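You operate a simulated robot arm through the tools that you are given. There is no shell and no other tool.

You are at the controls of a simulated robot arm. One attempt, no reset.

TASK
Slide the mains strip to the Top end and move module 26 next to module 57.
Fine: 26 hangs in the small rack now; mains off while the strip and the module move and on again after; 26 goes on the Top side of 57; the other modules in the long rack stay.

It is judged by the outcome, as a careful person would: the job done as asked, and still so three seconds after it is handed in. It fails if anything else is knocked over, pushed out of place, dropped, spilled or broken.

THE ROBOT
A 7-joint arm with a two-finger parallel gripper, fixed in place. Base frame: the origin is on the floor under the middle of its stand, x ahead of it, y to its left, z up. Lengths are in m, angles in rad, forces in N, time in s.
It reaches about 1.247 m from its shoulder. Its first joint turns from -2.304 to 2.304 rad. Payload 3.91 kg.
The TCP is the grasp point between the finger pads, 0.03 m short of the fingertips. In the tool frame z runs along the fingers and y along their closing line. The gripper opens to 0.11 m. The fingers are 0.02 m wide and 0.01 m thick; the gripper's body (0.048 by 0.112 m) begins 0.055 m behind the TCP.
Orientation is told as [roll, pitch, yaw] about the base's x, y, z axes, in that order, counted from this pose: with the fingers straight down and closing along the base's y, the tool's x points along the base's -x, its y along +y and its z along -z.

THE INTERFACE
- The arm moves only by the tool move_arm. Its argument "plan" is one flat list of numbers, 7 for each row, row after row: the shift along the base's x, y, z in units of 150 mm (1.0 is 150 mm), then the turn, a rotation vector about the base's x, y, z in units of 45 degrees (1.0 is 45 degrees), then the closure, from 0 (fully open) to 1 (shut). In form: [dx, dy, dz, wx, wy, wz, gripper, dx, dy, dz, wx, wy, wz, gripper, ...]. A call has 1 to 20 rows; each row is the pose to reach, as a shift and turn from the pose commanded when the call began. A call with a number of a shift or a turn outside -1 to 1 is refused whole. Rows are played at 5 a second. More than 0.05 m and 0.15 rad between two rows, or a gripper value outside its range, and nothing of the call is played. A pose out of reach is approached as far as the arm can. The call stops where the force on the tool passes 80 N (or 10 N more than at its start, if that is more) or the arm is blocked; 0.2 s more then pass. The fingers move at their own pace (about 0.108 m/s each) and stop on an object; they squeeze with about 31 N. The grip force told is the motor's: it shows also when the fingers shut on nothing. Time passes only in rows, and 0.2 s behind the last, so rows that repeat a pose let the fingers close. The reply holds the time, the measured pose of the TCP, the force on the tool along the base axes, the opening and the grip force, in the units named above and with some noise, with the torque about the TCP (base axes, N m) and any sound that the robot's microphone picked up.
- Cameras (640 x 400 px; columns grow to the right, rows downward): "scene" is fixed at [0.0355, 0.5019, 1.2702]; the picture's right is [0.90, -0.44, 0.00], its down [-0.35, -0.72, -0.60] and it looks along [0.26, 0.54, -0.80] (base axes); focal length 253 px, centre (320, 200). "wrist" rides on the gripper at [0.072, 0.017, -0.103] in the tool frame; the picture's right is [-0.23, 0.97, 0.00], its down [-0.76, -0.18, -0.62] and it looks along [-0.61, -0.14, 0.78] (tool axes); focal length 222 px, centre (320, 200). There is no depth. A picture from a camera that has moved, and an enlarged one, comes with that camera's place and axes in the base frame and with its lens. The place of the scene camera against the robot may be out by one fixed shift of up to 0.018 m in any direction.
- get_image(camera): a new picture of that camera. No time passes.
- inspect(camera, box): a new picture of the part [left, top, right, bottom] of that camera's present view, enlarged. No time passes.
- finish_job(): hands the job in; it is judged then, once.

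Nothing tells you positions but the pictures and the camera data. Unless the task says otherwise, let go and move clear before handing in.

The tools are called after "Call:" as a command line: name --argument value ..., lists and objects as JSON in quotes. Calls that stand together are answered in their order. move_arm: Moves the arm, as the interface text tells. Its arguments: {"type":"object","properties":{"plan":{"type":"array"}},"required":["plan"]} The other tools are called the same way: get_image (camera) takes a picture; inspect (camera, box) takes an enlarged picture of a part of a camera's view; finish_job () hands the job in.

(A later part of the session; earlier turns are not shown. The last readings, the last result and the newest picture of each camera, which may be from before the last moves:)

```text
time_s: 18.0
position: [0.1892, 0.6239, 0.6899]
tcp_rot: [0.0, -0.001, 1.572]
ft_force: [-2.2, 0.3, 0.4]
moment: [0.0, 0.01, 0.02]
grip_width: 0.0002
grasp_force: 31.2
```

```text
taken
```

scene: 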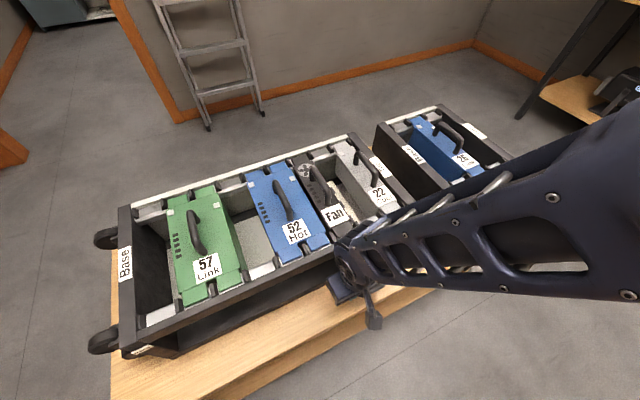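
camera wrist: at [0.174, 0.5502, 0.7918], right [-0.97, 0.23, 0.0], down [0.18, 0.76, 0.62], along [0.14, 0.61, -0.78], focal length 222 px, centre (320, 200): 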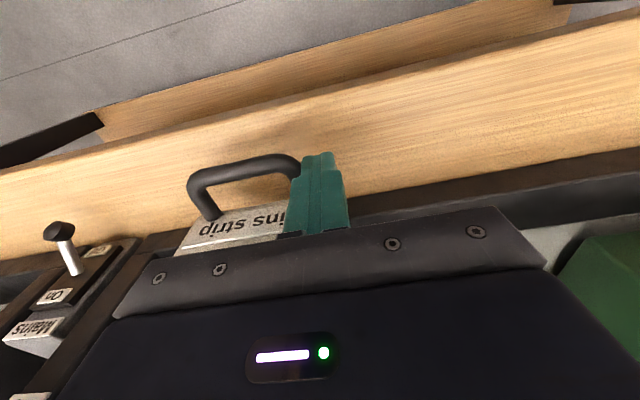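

The strip is now under the Fan/22 gap and still moving freely. I'll keep going in smaller steps until it meets its stop.

Call:
move_arm --plan '[0.08, 0, 0, 0, 0, 0, 1, 0.16, 0, 0, 0, 0, 0, 1, 0.24, 0, 0, 0, 0, 0, 1, 0.32, 0, 0, 0, 0, 0, 1, 0.38, 0, 0, 0, 0, 0, 1, 0.44, 0, 0, 0, 0, 0, 1]'

Call:
get_image --camera "wrist"

Call:
inspect --camera "scene" --box '[220, 110, 460, 270]'

```text
time_s: 19.4
position: [0.2503, 0.6247, 0.6882]
tcp_rot: [0.003, 0.0, 1.575]
ft_force: [-30.4, -4.3, -4.5]
moment: [-0.11, 0.57, 0.24]
grip_width: 0.0
grasp_force: 30.6
```

```text
taken
camera wrist: at [0.235, 0.5511, 0.7911], right [-0.97, 0.22, 0.0], down [0.18, 0.76, 0.62], along [0.14, 0.61, -0.78], focal length 222 px, centre (320, 200)
```

wrist: 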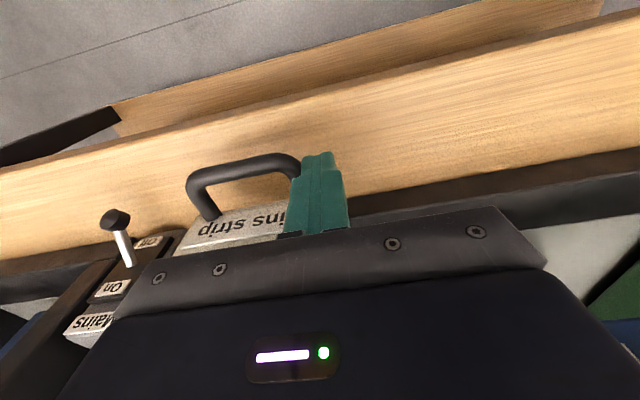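

```text
2.50 times, centred on (340, 190) of scene
camera zoom: at [0.0355, 0.5019, 1.2702], right [0.9, -0.44, 0.0], down [-0.35, -0.72, -0.6], along [0.26, 0.54, -0.8], focal length 632 px, centre (270, 225)
```

zoom: 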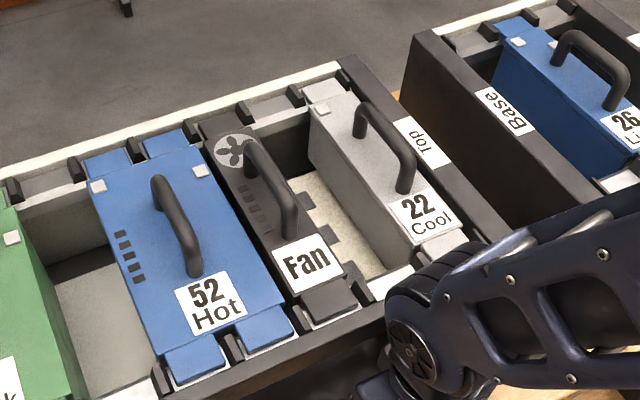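

The force rose to 30 N with no further motion, so the strip is at its stop at the Top end wall. I'll back off and rise to confirm this, and check that the rack hasn't shifted.

Call:
move_arm --plan '[-0.1, 0, 0, 0, 0, 0, 1, -0.25, 0, 0, 0, 0, 0, 1, -0.25, -0.05, 0.3, 0, 0, 0, 1, -0.25, -0.15, 0.6, 0, 0, 0, 1, -0.25, -0.3, 0.85, 0, 0, 0, 1, -0.25, -0.6, 1.0, 0, 0, 0, 1]'

Call:
get_image --camera "wrist"

Call:
get_image --camera "scene"

```text
refused: row 6 steps farther than a row can; nothing moved
```

```text
taken
camera wrist: at [0.235, 0.5511, 0.7911], right [-0.97, 0.22, 0.0], down [0.18, 0.76, 0.62], along [0.14, 0.61, -0.78], focal length 222 px, centre (320, 200)
```

wrist: 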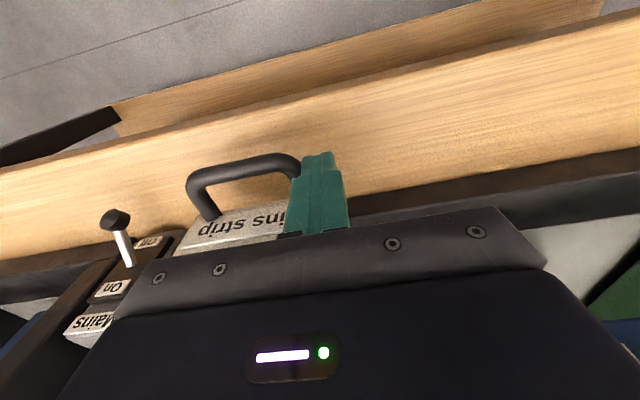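

```text
taken
```

scene: 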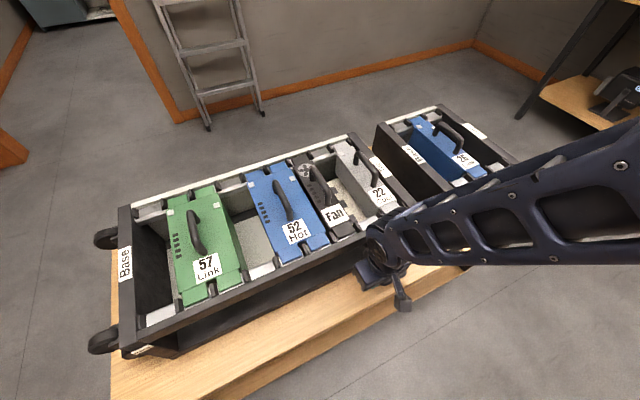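

The refusal was again one step that was too long, and nothing moved. I'll resend the retreat with smaller steps.

Call:
move_arm --plan '[-0.1, 0, 0, 0, 0, 0, 1, -0.25, 0, 0, 0, 0, 0, 1, -0.25, -0.05, 0.25, 0, 0, 0, 1, -0.25, -0.1, 0.5, 0, 0, 0, 1, -0.25, -0.2, 0.75, 0, 0, 0, 1, -0.25, -0.35, 1.0, 0, 0, 0, 1]'

Call:
get_image --camera "wrist"

Call:
get_image --camera "scene"

```text
time_s: 20.8
position: [0.2172, 0.5728, 0.8375]
tcp_rot: [0.0, 0.001, 1.571]
ft_force: [-0.6, 0.5, -0.5]
moment: [0.01, 0.01, 0.01]
grip_width: 0.0001
grasp_force: 31.1
```

```text
taken
camera wrist: at [0.2008, 0.4989, 0.9403], right [-0.97, 0.23, 0.0], down [0.18, 0.76, 0.62], along [0.14, 0.61, -0.78], focal length 222 px, centre (320, 200)
```

wrist: 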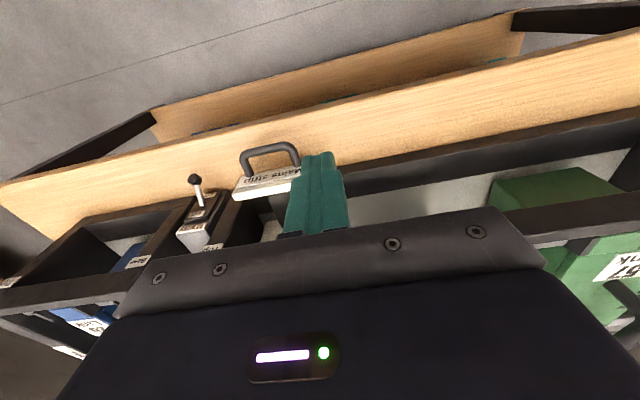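

```text
taken
```

scene: 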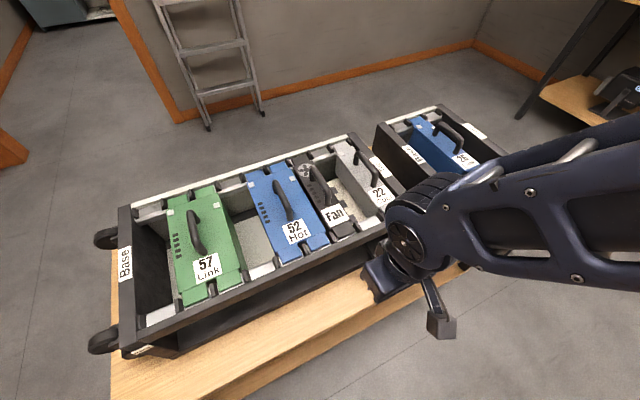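

The strip is at the Top end beside the mains box, the lever is still at Off, and the long rack hasn't moved. Now I rise and move over the small rack to look at module 26's handle.

Call:
move_arm --plan '[0.2, 0, 0.2, 0, 0, 0, 0.4, 0.4, 0, 0.4, 0, 0, 0, 0.4, 0.6, 0, 0.6, 0, 0, 0, 0.4, 0.8, 0, 0.8, 0, 0, 0, 0.4, 1.0, 0, 1.0, 0, 0, 0, 0.4]'

Call:
move_arm --plan '[0.25, 0.15, 0, 0, 0, 0, 0.4, 0.5, 0.3, 0, 0, 0, 0, 0.4, 0.75, 0.45, 0, 0, 0, 0, 0.4, 1.0, 0.6, 0, 0, 0, 0, 0.4]'

Call:
move_arm --plan '[0.2, 0.15, 0, 0, 0, 0, 0.4, 0.4, 0.3, 0, 0, 0, 0, 0.4, 0.55, 0.45, 0, 0, 0, 0, 0.4]'

Call:
get_image --camera "wrist"

Call:
get_image --camera "scene"

```text
time_s: 22.0
position: [0.3676, 0.5738, 0.9883]
tcp_rot: [-0.002, -0.001, 1.572]
ft_force: [-0.9, 0.2, 0.7]
moment: [-0.01, -0.06, 0.01]
grip_width: 0.0662
grasp_force: 0.1
```

```text
time_s: 23.0
position: [0.518, 0.6631, 0.9869]
tcp_rot: [0.0, 0.0, 1.569]
ft_force: [-0.9, -1.1, 0.7]
moment: [-0.04, -0.03, -0.03]
grip_width: 0.0661
grasp_force: 0.1
```

```text
time_s: 23.8
position: [0.5978, 0.7316, 0.9892]
tcp_rot: [0.001, -0.001, 1.57]
ft_force: [-0.4, 1.0, 0.4]
moment: [0.0, 0.01, 0.0]
grip_width: 0.066
grasp_force: 0.1
```

```text
taken
camera wrist: at [0.5821, 0.6568, 1.091], right [-0.97, 0.23, 0.0], down [0.18, 0.76, 0.62], along [0.14, 0.61, -0.78], focal length 222 px, centre (320, 200)
```

wrist: 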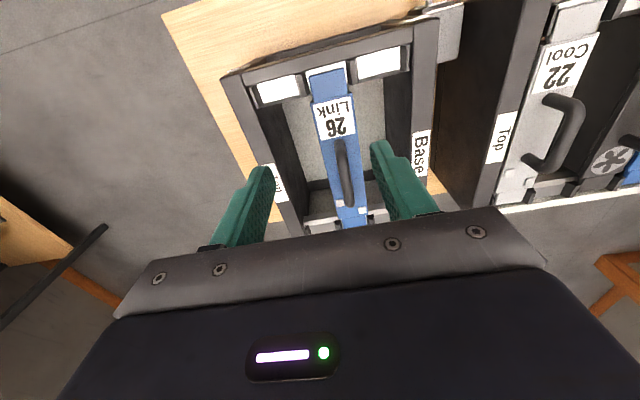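

```text
taken
```

scene: 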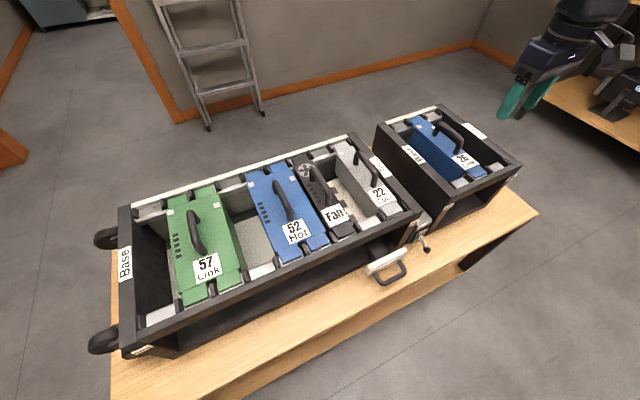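

The strip with its handle is at the Top end with the LED off, and I can see 26's handle between the fingers. I'll zoom in to locate it precisely.

Call:
inspect --camera "wrist" --box '[230, 50, 430, 230]'

Call:
inspect --camera "scene" --box '[340, 90, 540, 290]'

Call:
inspect --camera "scene" --box '[140, 150, 340, 310]'

```text
2.22 times, centred on (330, 140) of wrist
camera zoom: at [0.5821, 0.6568, 1.091], right [-0.97, 0.23, 0.0], down [0.18, 0.76, 0.62], along [0.14, 0.61, -0.78], focal length 494 px, centre (298, 333)
```

zoom: 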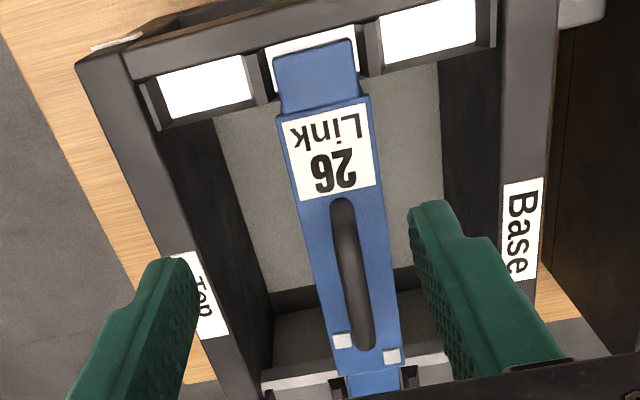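

```text
2.00 times, centred on (440, 190) of scene
camera zoom: at [0.0355, 0.5019, 1.2702], right [0.9, -0.44, 0.0], down [-0.35, -0.72, -0.6], along [0.26, 0.54, -0.8], focal length 506 px, centre (80, 220)
```

zoom: 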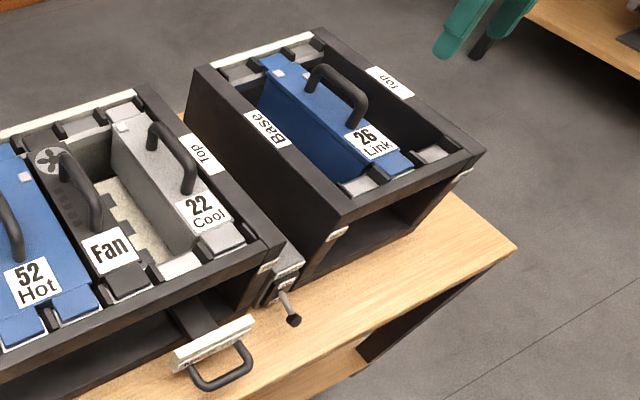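

```text
2.50 times, centred on (240, 230) of scene
camera zoom: at [0.0355, 0.5019, 1.2702], right [0.9, -0.44, 0.0], down [-0.35, -0.72, -0.6], along [0.26, 0.54, -0.8], focal length 632 px, centre (520, 125)
```

zoom: 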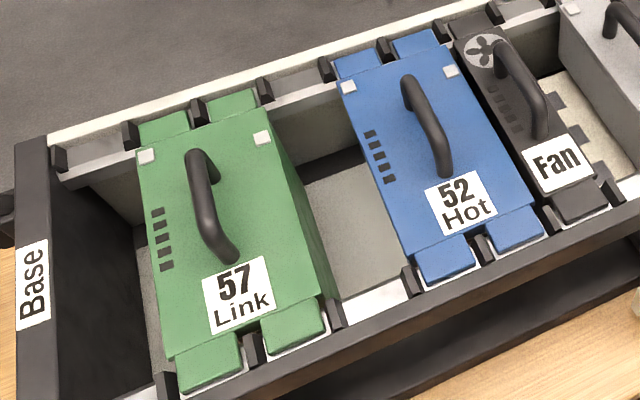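

From this view I put 26's face at z≈0.81 and its handle bar at x≈0.585, y≈0.82, z≈0.85. Before picking it up, I'll hover over the 57/52 gap with empty fingers to measure the target slot from the same viewpoint.

Call:
move_arm --plan '[-0.25, 0, 0.02, 0, 0, 0, 0.4, -0.5, 0, 0.04, 0, 0, 0, 0.4, -0.75, 0, 0.06, 0, 0, 0, 0.4, -1.0, 0, 0.07, 0, 0, 0, 0.4]'

Call:
move_arm --plan '[-0.25, 0, 0, 0, 0, 0, 0.4, -0.5, 0, 0, 0, 0, 0, 0.4, -0.75, 0, 0, 0, 0, 0, 0.4, -1.0, 0, 0, 0, 0, 0, 0.4]'

Call:
move_arm --plan '[-0.25, 0, 0, 0, 0, 0, 0.4, -0.5, 0, 0, 0, 0, 0, 0.4, -0.75, 0, 0, 0, 0, 0, 0.4, -1.0, 0, 0, 0, 0, 0, 0.4]'

Call:
move_arm --plan '[-0.25, 0, 0, 0, 0, 0, 0.4, -0.5, 0, 0, 0, 0, 0, 0.4, -0.75, 0, 0, 0, 0, 0, 0.4]'

Call:
get_image --camera "wrist"

Call:
inspect --camera "wrist" --box '[220, 40, 440, 240]'

```text
time_s: 24.8
position: [0.4478, 0.731, 0.9978]
tcp_rot: [-0.001, 0.0, 1.568]
ft_force: [0.6, -0.7, 0.0]
moment: [0.0, 0.05, 0.03]
grip_width: 0.066
grasp_force: 0.1
```

```text
time_s: 25.8
position: [0.2992, 0.7289, 0.9993]
tcp_rot: [-0.001, 0.0, 1.571]
ft_force: [0.3, 0.8, -0.1]
moment: [0.03, 0.07, -0.01]
grip_width: 0.0658
grasp_force: 0.0
```

```text
time_s: 26.8
position: [0.1513, 0.7285, 0.9989]
tcp_rot: [0.001, -0.001, 1.57]
ft_force: [0.3, 0.0, -0.1]
moment: [-0.03, 0.08, -0.01]
grip_width: 0.0661
grasp_force: 0.0
```

```text
time_s: 27.6
position: [0.0382, 0.7301, 0.9993]
tcp_rot: [-0.001, 0.001, 1.57]
ft_force: [0.8, -0.1, -0.2]
moment: [0.0, 0.07, 0.0]
grip_width: 0.0659
grasp_force: 0.0
```

```text
taken
camera wrist: at [0.0227, 0.656, 1.1014], right [-0.97, 0.23, 0.0], down [0.18, 0.76, 0.62], along [0.14, 0.61, -0.78], focal length 222 px, centre (320, 200)
```

wrist: 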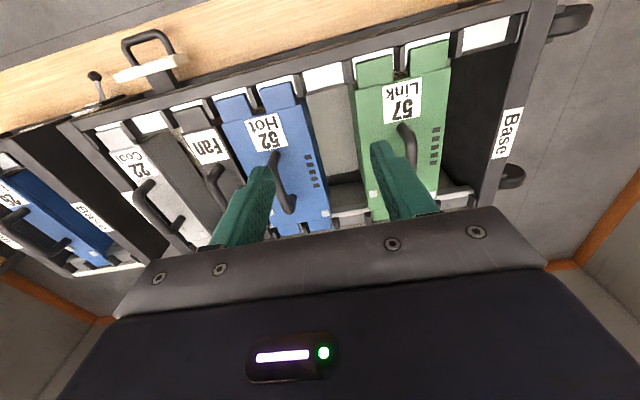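

```text
2.00 times, centred on (330, 140) of wrist
camera zoom: at [0.0227, 0.656, 1.1014], right [-0.97, 0.23, 0.0], down [0.18, 0.76, 0.62], along [0.14, 0.61, -0.78], focal length 444 px, centre (300, 320)
```

zoom: 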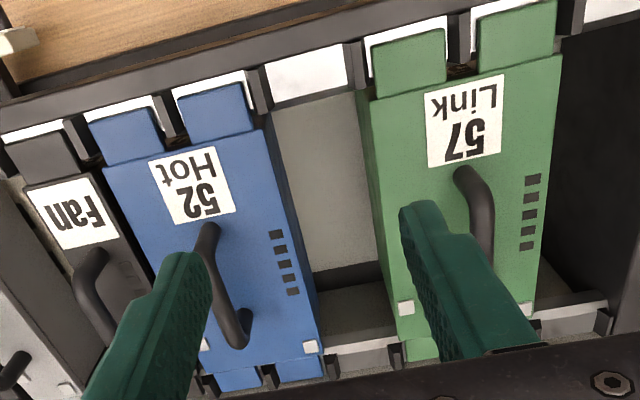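

The target slot's pegs centre at x≈0.031, and the front and back rails match the small rack's in y (0.708 and 0.948). So 26 should move purely along x, by about -0.554 m. I'll return to module 26.

Call:
move_arm --plan '[0.25, 0.05, 0, 0, 0, 0, 0.4, 0.5, 0.1, 0, 0, 0, 0, 0.4, 0.75, 0.15, 0, 0, 0, 0, 0.4, 1.0, 0.2, 0, 0, 0, 0, 0.4]'

Call:
move_arm --plan '[0.25, 0.05, 0, 0, 0, 0, 0.4, 0.5, 0.1, 0, 0, 0, 0, 0.4, 0.75, 0.15, 0, 0, 0, 0, 0.4, 1.0, 0.2, 0, 0, 0, 0, 0.4]'

Call:
move_arm --plan '[0.25, 0.05, 0, 0, 0, 0, 0.4, 0.5, 0.1, 0, 0, 0, 0, 0.4, 0.75, 0.15, 0, 0, 0, 0, 0.4, 1.0, 0.2, 0, 0, 0, 0, 0.4]'

Call:
move_arm --plan '[0.2, 0.02, 0, 0, 0, 0, 0.4, 0.4, 0.04, 0, 0, 0, 0, 0.4, 0.65, 0.06, 0, 0, 0, 0, 0.4]'

Call:
get_image --camera "wrist"

Call:
inspect --camera "wrist" --box '[230, 50, 430, 230]'

```text
time_s: 28.6
position: [0.186, 0.7608, 1.0013]
tcp_rot: [-0.001, 0.002, 1.572]
ft_force: [-0.7, -0.4, 0.0]
moment: [0.0, -0.07, -0.01]
grip_width: 0.0659
grasp_force: 0.1
```

```text
time_s: 29.6
position: [0.3371, 0.7904, 1.0014]
tcp_rot: [-0.002, 0.002, 1.572]
ft_force: [-0.5, 0.5, 0.6]
moment: [0.0, -0.01, 0.01]
grip_width: 0.0662
grasp_force: 0.1
```

```text
time_s: 30.6
position: [0.4872, 0.8195, 0.9989]
tcp_rot: [0.0, 0.0, 1.569]
ft_force: [-1.2, 0.0, 0.3]
moment: [0.03, -0.03, 0.01]
grip_width: 0.0662
grasp_force: 0.0
```

```text
time_s: 31.4
position: [0.5846, 0.8301, 0.9984]
tcp_rot: [0.001, 0.001, 1.573]
ft_force: [-0.9, 0.0, 0.8]
moment: [0.03, -0.03, -0.02]
grip_width: 0.0662
grasp_force: 0.1
```

```text
taken
camera wrist: at [0.5685, 0.755, 1.1012], right [-0.97, 0.23, 0.0], down [0.18, 0.76, 0.62], along [0.14, 0.61, -0.78], focal length 222 px, centre (320, 200)
```

wrist: 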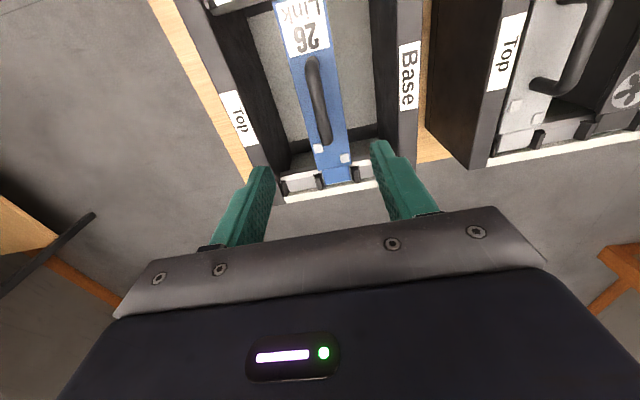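

```text
2.22 times, centred on (330, 140) of wrist
camera zoom: at [0.5685, 0.755, 1.1012], right [-0.97, 0.23, 0.0], down [0.18, 0.76, 0.62], along [0.14, 0.61, -0.78], focal length 494 px, centre (298, 333)
```

zoom: 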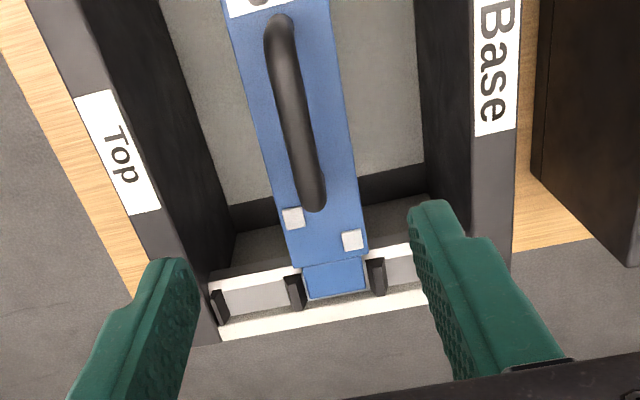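

The TCP is at x=0.5846, y=0.830, directly over the handle bar, with the fingers straddling it. I'll go partway down and check again.

Call:
move_arm --plan '[0, -0.01, -0.25, 0, 0, 0, 0.4, 0, -0.01, -0.5, 0, 0, 0, 0.4, 0, -0.01, -0.72, 0, 0, 0, 0.4]'

Call:
get_image --camera "wrist"

Call:
inspect --camera "scene" --box '[370, 60, 570, 220]'

```text
time_s: 32.2
position: [0.5852, 0.8274, 0.891]
tcp_rot: [0.001, -0.001, 1.572]
ft_force: [-0.3, -1.1, 0.7]
moment: [-0.01, -0.01, -0.03]
grip_width: 0.0662
grasp_force: 0.0
```

```text
taken
camera wrist: at [0.5686, 0.7539, 0.9927], right [-0.97, 0.23, 0.0], down [0.18, 0.76, 0.62], along [0.14, 0.61, -0.78], focal length 222 px, centre (320, 200)
```

wrist: 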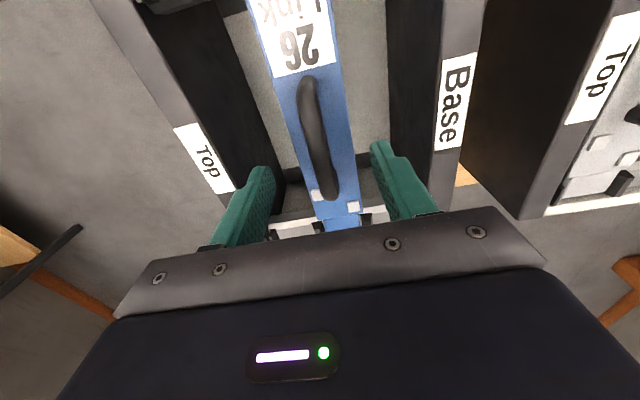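

```text
2.50 times, centred on (470, 140) of scene
camera zoom: at [0.0355, 0.5019, 1.2702], right [0.9, -0.44, 0.0], down [-0.35, -0.72, -0.6], along [0.26, 0.54, -0.8], focal length 632 px, centre (-55, 350)
```

zoom: 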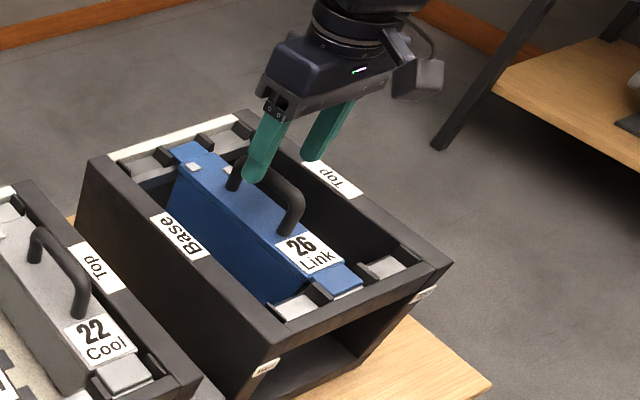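

Alignment is good: the fingers straddle the bar and 26's posts are clear. I'll go down the last bit to the bar and close.

Call:
move_arm --plan '[0, 0, -0.12, 0, 0, 0, 0.4, 0, 0, -0.23, 0, 0, 0, 0.4, 0, 0, -0.23, 0, 0, 0, 0.4, 0, 0, -0.23, 0, 0, 0, 1, 0, 0, -0.23, 0, 0, 0, 1, 0, 0, -0.23, 0, 0, 0, 1, 0, 0, -0.23, 0, 0, 0, 1]'

Call:
get_image --camera "wrist"

Call:
inspect --camera "scene" --box '[370, 60, 570, 220]'

```text
time_s: 33.8
position: [0.5852, 0.8287, 0.8557]
tcp_rot: [0.0, 0.001, 1.569]
ft_force: [0.3, 1.0, 0.4]
moment: [0.12, 0.01, -0.03]
grip_width: 0.0148
grasp_force: 30.7
```

```text
taken
camera wrist: at [0.5687, 0.7548, 0.9574], right [-0.97, 0.23, 0.0], down [0.18, 0.76, 0.62], along [0.14, 0.61, -0.78], focal length 222 px, centre (320, 200)
```

wrist: 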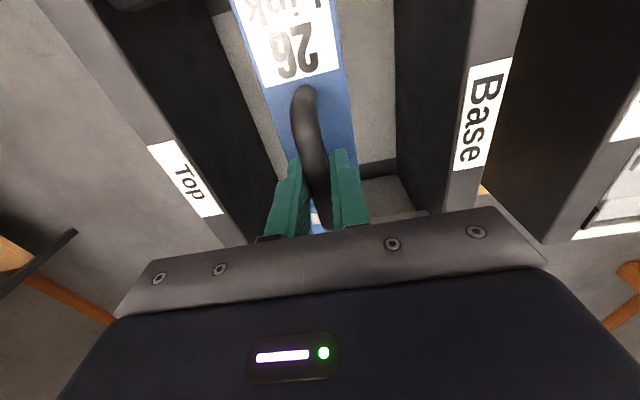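

```text
2.50 times, centred on (470, 140) of scene
camera zoom: at [0.0355, 0.5019, 1.2702], right [0.9, -0.44, 0.0], down [-0.35, -0.72, -0.6], along [0.26, 0.54, -0.8], focal length 632 px, centre (-55, 350)
```

zoom: 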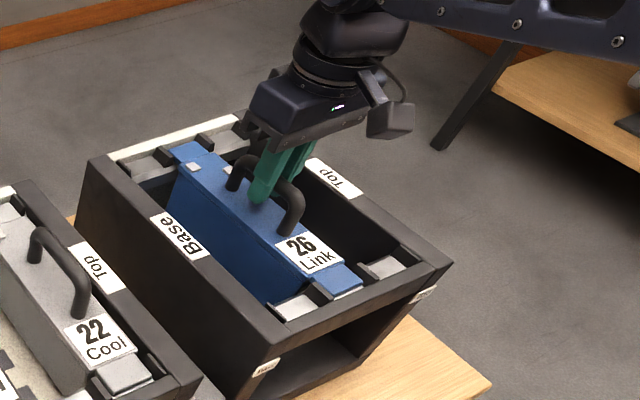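

The gripper holds the bar at a width of 14.8 mm. I'll lift slightly to gauge the weight and tilt.

Call:
move_arm --plan '[0, 0, 0.05, 0, 0, 0, 1, 0, 0, 0.1, 0, 0, 0, 1, 0, 0, 0.15, 0, 0, 0, 1, 0, 0, 0.15, 0, 0, 0, 1]'

Call:
get_image --camera "wrist"

Call:
inspect --camera "scene" --box '[370, 60, 570, 220]'

```text
time_s: 34.8
position: [0.5846, 0.8286, 0.8791]
tcp_rot: [0.0, 0.0, 1.571]
ft_force: [0.1, -0.1, -8.2]
moment: [0.0, -0.03, -0.02]
grip_width: 0.0148
grasp_force: 31.5
```

```text
taken
camera wrist: at [0.5682, 0.7542, 0.9808], right [-0.97, 0.23, 0.0], down [0.18, 0.76, 0.62], along [0.14, 0.61, -0.78], focal length 222 px, centre (320, 200)
```

wrist: 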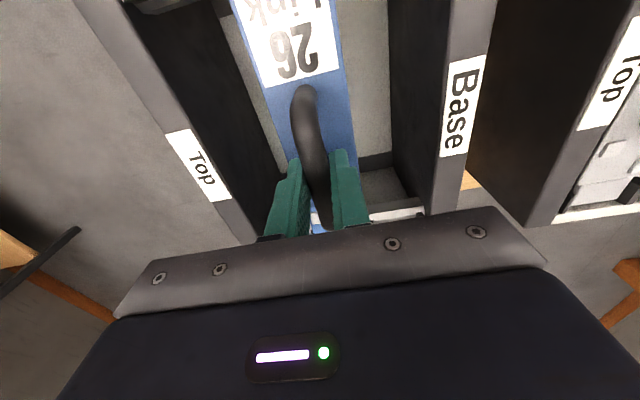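

```text
2.50 times, centred on (470, 140) of scene
camera zoom: at [0.0355, 0.5019, 1.2702], right [0.9, -0.44, 0.0], down [-0.35, -0.72, -0.6], along [0.26, 0.54, -0.8], focal length 632 px, centre (-55, 350)
```

zoom: 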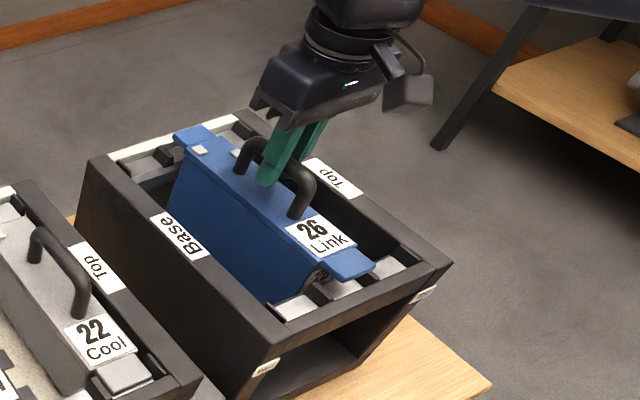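

Module 26 is light (about 8 N), hangs level and lifts freely. I'll raise it well clear of panels and handles.

Call:
move_arm --plan '[0, 0, 0.15, 0, 0, 0, 1, 0, 0, 0.32, 0, 0, 0, 1, 0, 0, 0.49, 0, 0, 0, 1, 0, 0, 0.66, 0, 0, 0, 1, 0, 0, 0.83, 0, 0, 0, 1, 0, 0, 1.0, 0, 0, 0, 1]'

Call:
move_arm --plan '[0, 0, 0.15, 0, 0, 0, 1, 0, 0, 0.3, 0, 0, 0, 1, 0, 0, 0.4, 0, 0, 0, 1]'

Call:
get_image --camera "scene"

Call:
get_image --camera "wrist"

```text
time_s: 36.2
position: [0.5857, 0.8302, 1.0293]
tcp_rot: [-0.001, 0.001, 1.57]
ft_force: [-1.0, -0.7, -10.2]
moment: [-0.01, -0.02, 0.02]
grip_width: 0.0144
grasp_force: 30.8
```

```text
time_s: 37.0
position: [0.5842, 0.8283, 1.0866]
tcp_rot: [0.001, 0.001, 1.571]
ft_force: [0.5, -0.1, -10.0]
moment: [-0.02, 0.0, -0.01]
grip_width: 0.0142
grasp_force: 31.3
```

```text
taken
```

scene: 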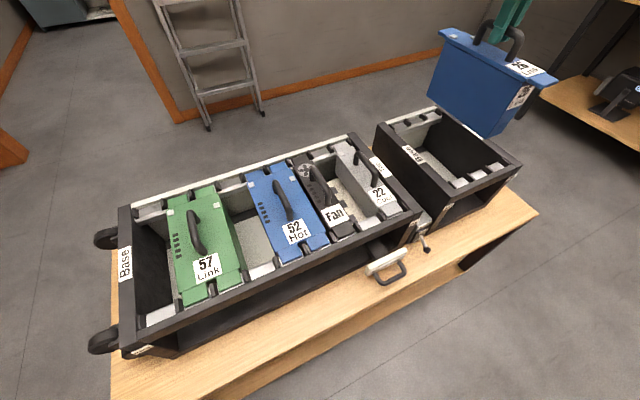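

```text
taken
camera wrist: at [0.5677, 0.7539, 1.1899], right [-0.97, 0.23, 0.0], down [0.18, 0.76, 0.62], along [0.14, 0.61, -0.78], focal length 222 px, centre (320, 200)
```

wrist: 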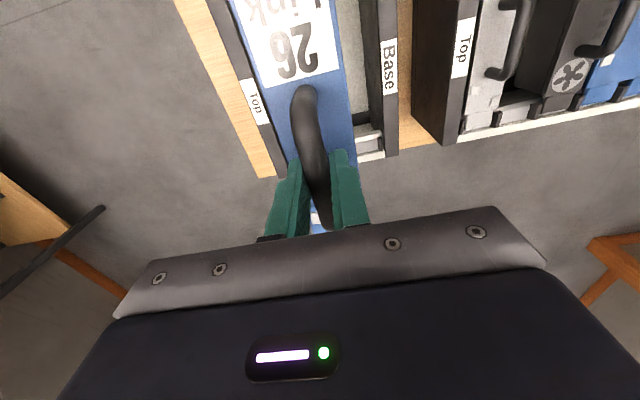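

Module 26 hangs level and there was no slip. Its bottom is at about z≈0.91, above all handles. I'll carry it along -x toward the slot by 57.

Call:
move_arm --plan '[-0.1, 0, 0, 0, 0, 0, 1, -0.28, 0, 0, 0, 0, 0, 1, -0.46, 0, 0, 0, 0, 0, 1, -0.64, 0, 0, 0, 0, 0, 1, -0.82, 0, 0, 0, 0, 0, 1, -1.0, 0, 0, 0, 0, 0, 1]'

Call:
move_arm --plan '[-0.15, 0, 0, 0, 0, 0, 1, -0.32, 0, 0, 0, 0, 0, 1, -0.49, 0, 0, 0, 0, 0, 1, -0.66, 0, 0, 0, 0, 0, 1, -0.83, 0, 0, 0, 0, 0, 1, -1.0, 0, 0, 0, 0, 0, 1]'

Call:
move_arm --plan '[-0.15, 0, 0, 0, 0, 0, 1, -0.32, 0, 0, 0, 0, 0, 1, -0.49, 0, 0, 0, 0, 0, 1, -0.66, 0, 0, 0, 0, 0, 1, -0.83, 0, 0, 0, 0, 0, 1, -1.0, 0, 0, 0, 0, 0, 1]'

Call:
get_image --camera "scene"

Call:
get_image --camera "wrist"

```text
time_s: 38.4
position: [0.433, 0.8272, 1.0888]
tcp_rot: [0.001, 0.0, 1.57]
ft_force: [1.6, -0.8, -10.3]
moment: [0.0, -0.01, -0.01]
grip_width: 0.0144
grasp_force: 31.2
```

```text
time_s: 39.8
position: [0.2859, 0.8288, 1.0893]
tcp_rot: [0.0, -0.001, 1.573]
ft_force: [0.6, -0.2, -10.4]
moment: [0.01, 0.01, 0.01]
grip_width: 0.0146
grasp_force: 31.3
```

```text
time_s: 41.2
position: [0.1361, 0.8285, 1.0875]
tcp_rot: [0.0, 0.0, 1.571]
ft_force: [-0.5, -1.1, -10.1]
moment: [0.0, 0.1, -0.04]
grip_width: 0.0145
grasp_force: 31.0
```

```text
taken
```

scene: 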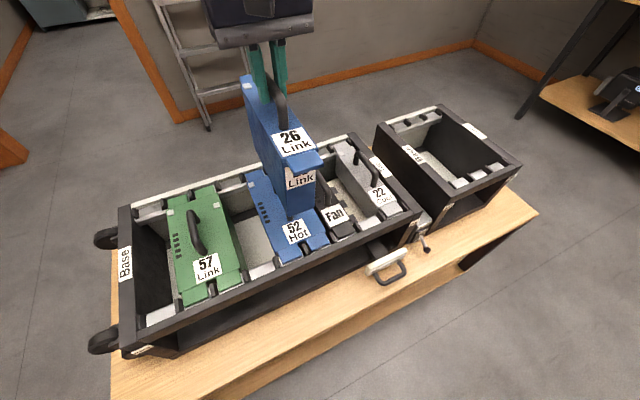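

```text
taken
camera wrist: at [0.1195, 0.7549, 1.1901], right [-0.97, 0.23, 0.0], down [0.18, 0.76, 0.62], along [0.14, 0.61, -0.78], focal length 222 px, centre (320, 200)
```

wrist: 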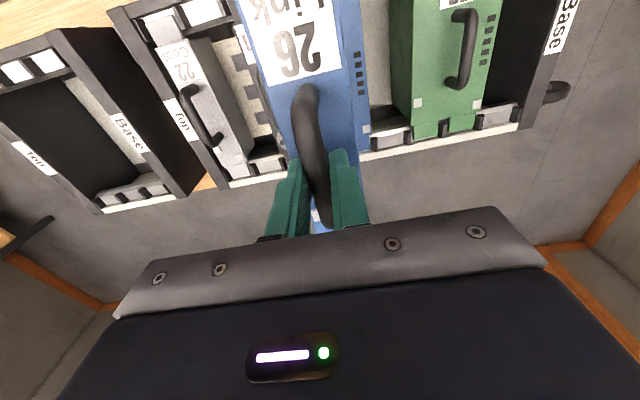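

26 is now above 52. I'll move the remaining 0.104 m to the slot centre at x≈0.031 and check the alignment from both cameras.

Call:
move_arm --plan '[-0.14, 0, 0, 0, 0, 0, 1, -0.28, 0, 0, 0, 0, 0, 1, -0.42, 0, 0, 0, 0, 0, 1, -0.56, 0, 0, 0, 0, 0, 1, -0.695, 0, 0, 0, 0, 0, 1, -0.695, 0, 0, 0, 0, 0, 1]'

Call:
get_image --camera "wrist"

Call:
inspect --camera "wrist" --box '[220, 0, 420, 180]'

Call:
inspect --camera "scene" --box '[140, 60, 340, 310]'

```text
time_s: 42.6
position: [0.0294, 0.8296, 1.0893]
tcp_rot: [0.0, 0.0, 1.571]
ft_force: [0.3, -0.3, -10.0]
moment: [0.04, -0.02, -0.02]
grip_width: 0.0148
grasp_force: 31.0
```

```text
taken
camera wrist: at [0.0136, 0.7548, 1.191], right [-0.97, 0.23, 0.0], down [0.18, 0.76, 0.62], along [0.14, 0.61, -0.78], focal length 222 px, centre (320, 200)
```

wrist: 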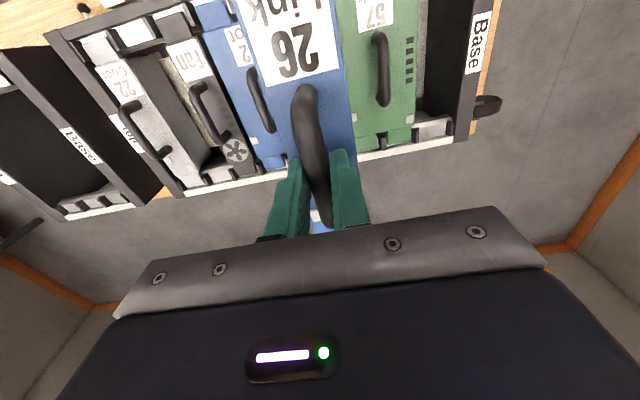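

```text
2.22 times, centred on (320, 90) of wrist
camera zoom: at [0.0136, 0.7548, 1.191], right [-0.97, 0.23, 0.0], down [0.18, 0.76, 0.62], along [0.14, 0.61, -0.78], focal length 494 px, centre (320, 444)
```

zoom: 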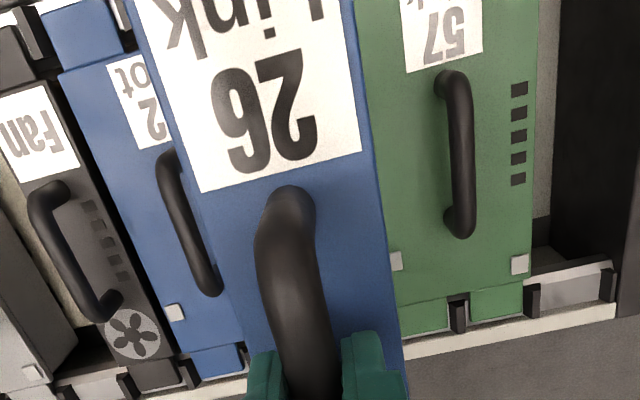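

```text
1.60 times, centred on (240, 185) of scene
camera zoom: at [0.0355, 0.5019, 1.2702], right [0.9, -0.44, 0.0], down [-0.35, -0.72, -0.6], along [0.26, 0.54, -0.8], focal length 405 px, centre (448, 224)
```

zoom: 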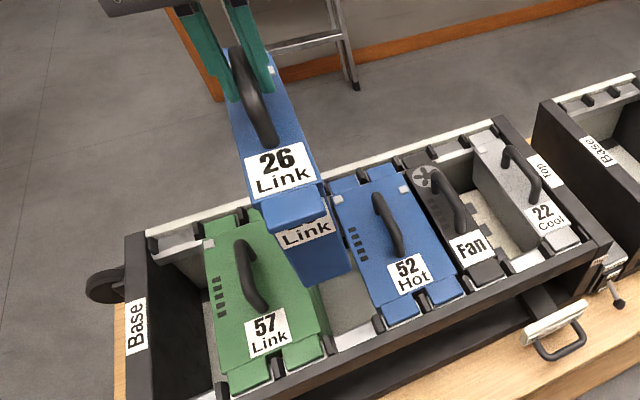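

The visible pegs sit on a 60 mm grid (-0.12, -0.06, …), which confirms the slot centre at x≈0.03. I'll lower 26 until its bottom is just above the neighbours' faces and check again.

Call:
move_arm --plan '[0, 0, -0.15, 0, 0, 0, 1, 0, 0, -0.3, 0, 0, 0, 1, 0, 0, -0.45, 0, 0, 0, 1, 0, 0, -0.57, 0, 0, 0, 1, 0, 0, -0.57, 0, 0, 0, 1]'

Call:
get_image --camera "wrist"

Call:
inspect --camera "scene" --box '[180, 120, 340, 300]'

```text
time_s: 43.8
position: [0.0306, 0.8287, 1.0031]
tcp_rot: [0.001, 0.0, 1.57]
ft_force: [0.1, 0.1, -9.8]
moment: [0.01, -0.01, 0.0]
grip_width: 0.0148
grasp_force: 30.8
```

```text
taken
camera wrist: at [0.0138, 0.7548, 1.1046], right [-0.97, 0.23, 0.0], down [0.18, 0.76, 0.62], along [0.14, 0.61, -0.78], focal length 222 px, centre (320, 200)
```

wrist: 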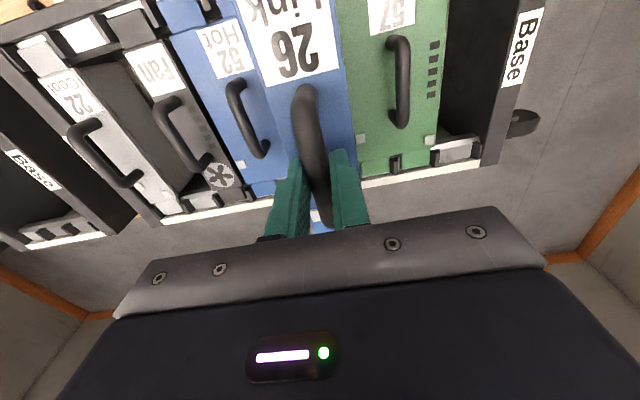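

```text
2.22 times, centred on (260, 210) of scene
camera zoom: at [0.0355, 0.5019, 1.2702], right [0.9, -0.44, 0.0], down [-0.35, -0.72, -0.6], along [0.26, 0.54, -0.8], focal length 562 px, centre (453, 178)
```

zoom: 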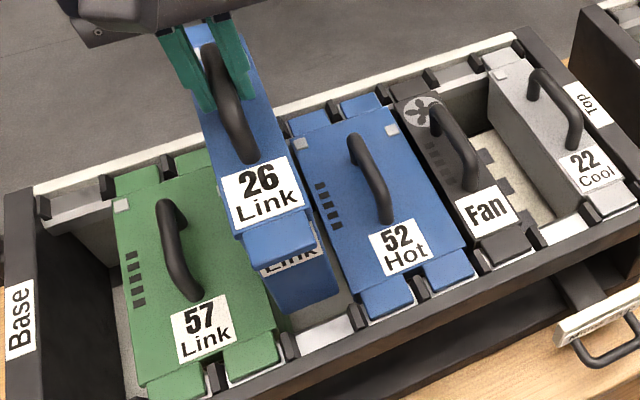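

Clearances to both neighbours look fine. I'll zoom in further to compare 26's ear and body centre with the slot's pegs before inserting.

Call:
inspect --camera "scene" --box '[225, 185, 315, 285]'

Call:
inspect --camera "scene" --box '[225, 125, 315, 205]'

Call:
inspect --camera "wrist" --box '[260, 120, 460, 220]'

```text
4.00 times, centred on (270, 235) of scene
camera zoom: at [0.0355, 0.5019, 1.2702], right [0.9, -0.44, 0.0], down [-0.35, -0.72, -0.6], along [0.26, 0.54, -0.8], focal length 1012 px, centre (520, 60)
```

zoom: 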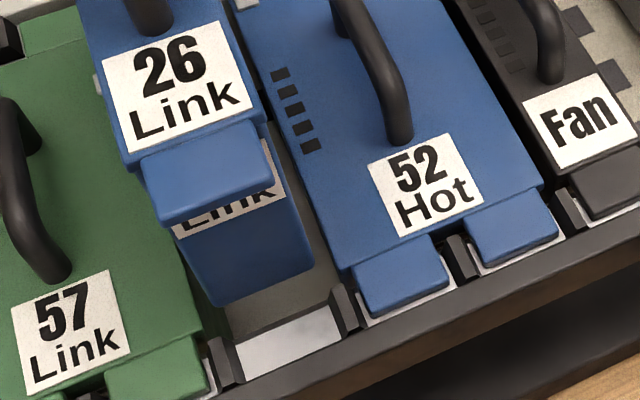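

```text
5.00 times, centred on (270, 165) of scene
camera zoom: at [0.0355, 0.5019, 1.2702], right [0.9, -0.44, 0.0], down [-0.35, -0.72, -0.6], along [0.26, 0.54, -0.8], focal length 1265 px, centre (570, 375)
```

zoom: 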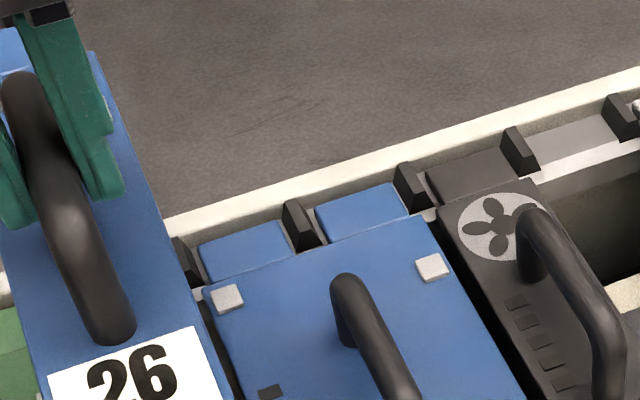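

```text
3.20 times, centred on (360, 170) of wrist
camera zoom: at [0.0138, 0.7548, 1.1046], right [-0.97, 0.23, 0.0], down [0.18, 0.76, 0.62], along [0.14, 0.61, -0.78], focal length 711 px, centre (192, 296)
```

zoom: 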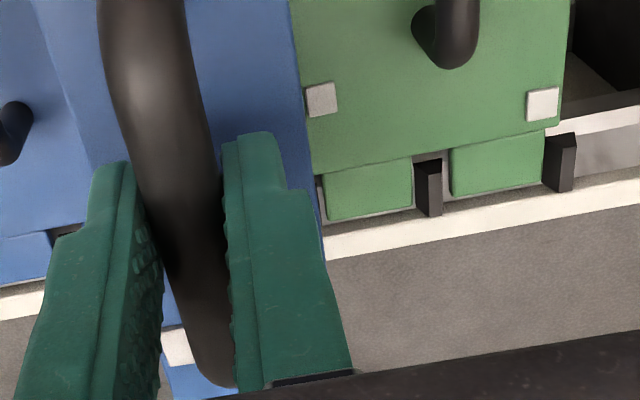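

Measured in the same camera, the slot and 26's body centre agree within about 1 mm. I'll lower 26 into the gap slowly, stopping with its ears still above the pegs.

Call:
move_arm --plan '[0, 0, -0.1, 0, 0, 0, 1, 0, 0, -0.2, 0, 0, 0, 1, 0, 0, -0.3, 0, 0, 0, 1, 0, 0, -0.4, 0, 0, 0, 1, 0, 0, -0.5, 0, 0, 0, 1, 0, 0, -0.6, 0, 0, 0, 1, 0, 0, -0.7, 0, 0, 0, 1, 0, 0, -0.7, 0, 0, 0, 1]'

Call:
inspect --camera "scene" --box '[200, 170, 320, 290]'

Call:
inspect --camera "scene" --box '[200, 130, 300, 230]'

Call:
get_image --camera "wrist"

```text
time_s: 45.6
position: [0.0313, 0.8279, 0.898]
tcp_rot: [0.0, -0.002, 1.57]
ft_force: [0.1, -0.7, -8.9]
moment: [-0.04, 0.03, -0.02]
grip_width: 0.015
grasp_force: 31.3
```

```text
3.33 times, centred on (260, 230) of scene
camera zoom: at [0.0355, 0.5019, 1.2702], right [0.9, -0.44, 0.0], down [-0.35, -0.72, -0.6], along [0.26, 0.54, -0.8], focal length 843 px, centre (520, 100)
```

zoom: 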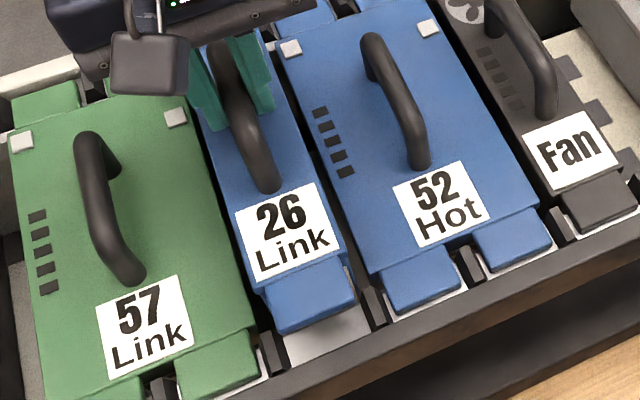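

```text
4.00 times, centred on (250, 180) of scene
camera zoom: at [0.0355, 0.5019, 1.2702], right [0.9, -0.44, 0.0], down [-0.35, -0.72, -0.6], along [0.26, 0.54, -0.8], focal length 1012 px, centre (600, 280)
```

zoom: 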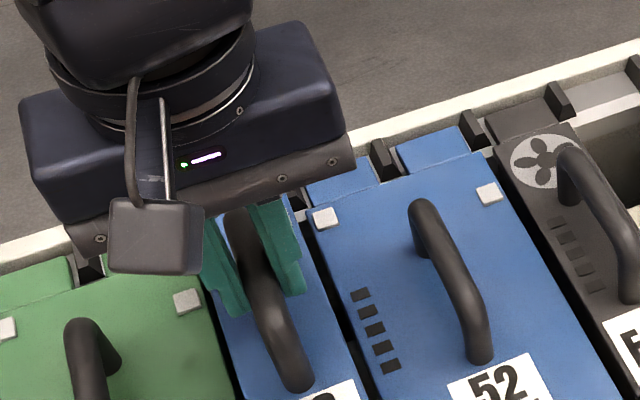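

```text
taken
camera wrist: at [0.0143, 0.754, 0.9999], right [-0.97, 0.23, 0.0], down [0.18, 0.76, 0.62], along [0.14, 0.61, -0.78], focal length 222 px, centre (320, 200)
```

wrist: 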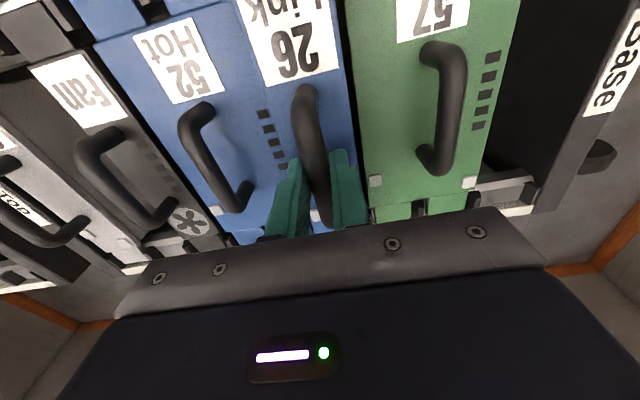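

26 is sliding cleanly between 57 and 52 and the force is unchanged. I'll lower it further toward the rails in small steps.

Call:
move_arm --plan '[0, 0, -0.06, 0, 0, 0, 1, 0, 0, -0.12, 0, 0, 0, 1, 0, 0, -0.18, 0, 0, 0, 1, 0, 0, -0.18, 0, 0, 0, 1]'

Call:
inspect --camera "scene" --box '[210, 210, 300, 290]'

Call:
inspect --camera "scene" --box '[200, 130, 300, 230]'

```text
time_s: 46.6
position: [0.0308, 0.8278, 0.8724]
tcp_rot: [0.0, 0.0, 1.57]
ft_force: [0.0, 0.2, -9.3]
moment: [0.0, -0.01, 0.0]
grip_width: 0.0145
grasp_force: 31.3
```

```text
5.00 times, centred on (255, 250) of scene
camera zoom: at [0.0355, 0.5019, 1.2702], right [0.9, -0.44, 0.0], down [-0.35, -0.72, -0.6], along [0.26, 0.54, -0.8], focal length 1265 px, centre (645, -50)
```

zoom: 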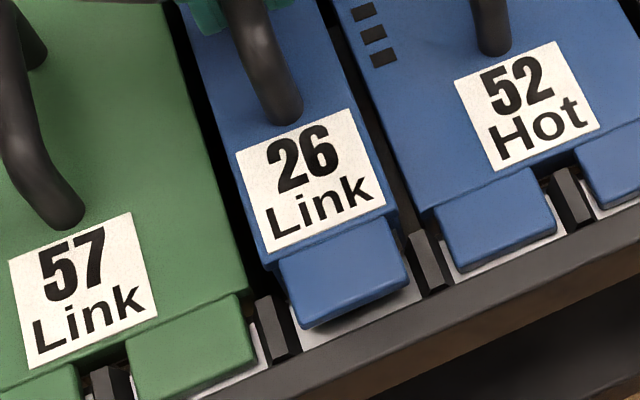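

```text
4.00 times, centred on (250, 180) of scene
camera zoom: at [0.0355, 0.5019, 1.2702], right [0.9, -0.44, 0.0], down [-0.35, -0.72, -0.6], along [0.26, 0.54, -0.8], focal length 1012 px, centre (600, 280)
```

zoom: 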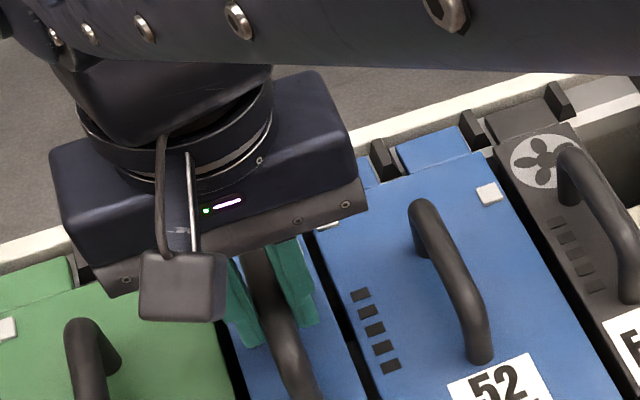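

The front ear is centred between its pegs. I'll lower the last 16 mm to the seat height measured at pick-up.

Call:
move_arm --plan '[0, 0, -0.03, 0, 0, 0, 1, 0, 0, -0.06, 0, 0, 0, 1, 0, 0, -0.09, 0, 0, 0, 1, 0, 0, -0.115, 0, 0, 0, 1, 0, 0, -0.115, 0, 0, 0, 1]'

Call:
inspect --camera "scene" --box '[210, 210, 300, 290]'

Call:
get_image --camera "wrist"

```text
time_s: 47.8
position: [0.0305, 0.8282, 0.8568]
tcp_rot: [-0.001, -0.004, 1.571]
ft_force: [1.2, 3.4, 19.9]
moment: [0.1, -0.04, -0.02]
grip_width: 0.0147
grasp_force: 30.6
```

```text
5.00 times, centred on (255, 250) of scene
camera zoom: at [0.0355, 0.5019, 1.2702], right [0.9, -0.44, 0.0], down [-0.35, -0.72, -0.6], along [0.26, 0.54, -0.8], focal length 1265 px, centre (645, -50)
```

zoom: 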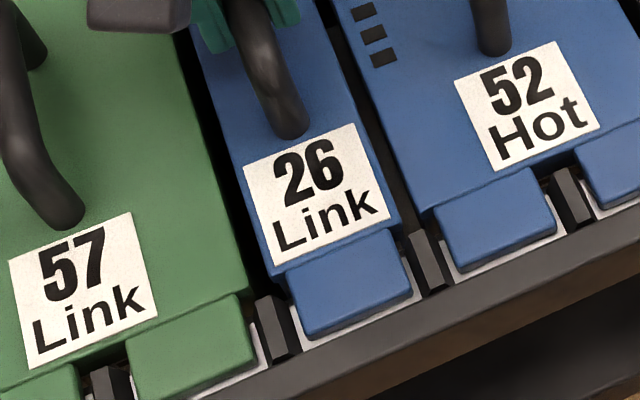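

```text
taken
camera wrist: at [0.014, 0.7543, 0.9585], right [-0.97, 0.23, 0.0], down [0.18, 0.76, 0.63], along [0.14, 0.61, -0.78], focal length 222 px, centre (320, 200)
```

wrist: 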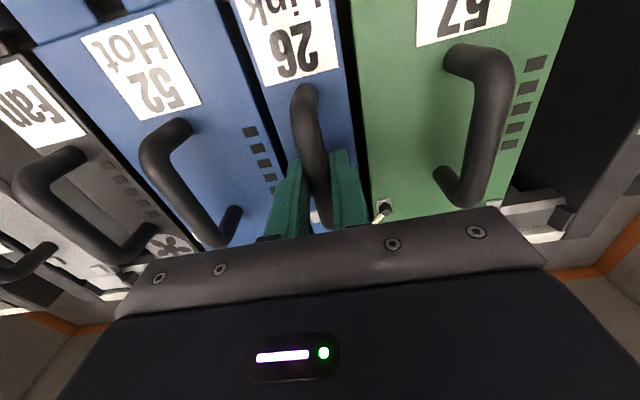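

The ears sit on the rail between the pegs and the rail now bears the load (+20 N). I'll check the small light spot near 57's corner before releasing.

Call:
inspect --camera "wrist" --box '[260, 130, 420, 230]'

Call:
inspect --camera "scene" --box '[150, 130, 310, 290]'

```text
4.00 times, centred on (340, 180) of wrist
camera zoom: at [0.014, 0.7543, 0.9585], right [-0.97, 0.23, 0.0], down [0.18, 0.76, 0.63], along [0.14, 0.61, -0.78], focal length 888 px, centre (240, 280)
```

zoom: 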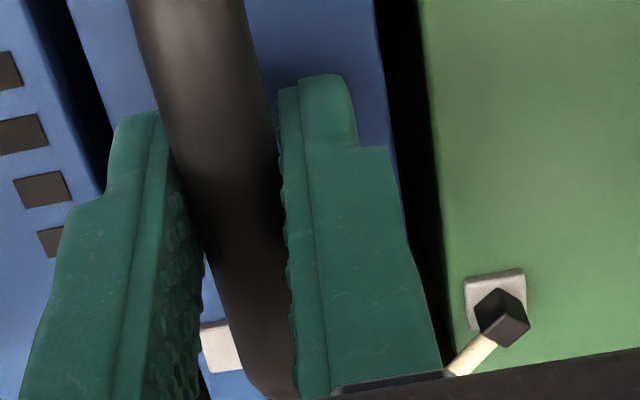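

```text
2.50 times, centred on (230, 210) of scene
camera zoom: at [0.0355, 0.5019, 1.2702], right [0.9, -0.44, 0.0], down [-0.35, -0.72, -0.6], along [0.26, 0.54, -0.8], focal length 632 px, centre (545, 175)
```

zoom: 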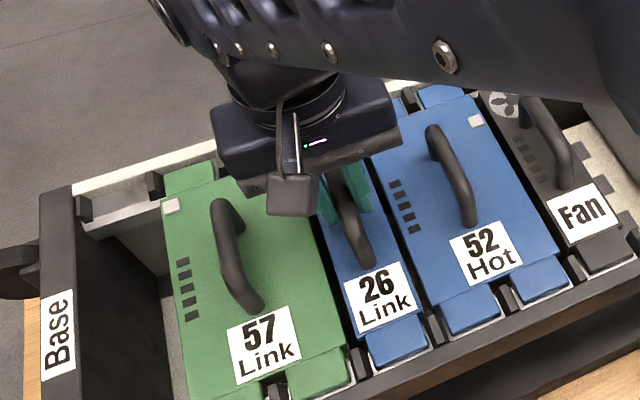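

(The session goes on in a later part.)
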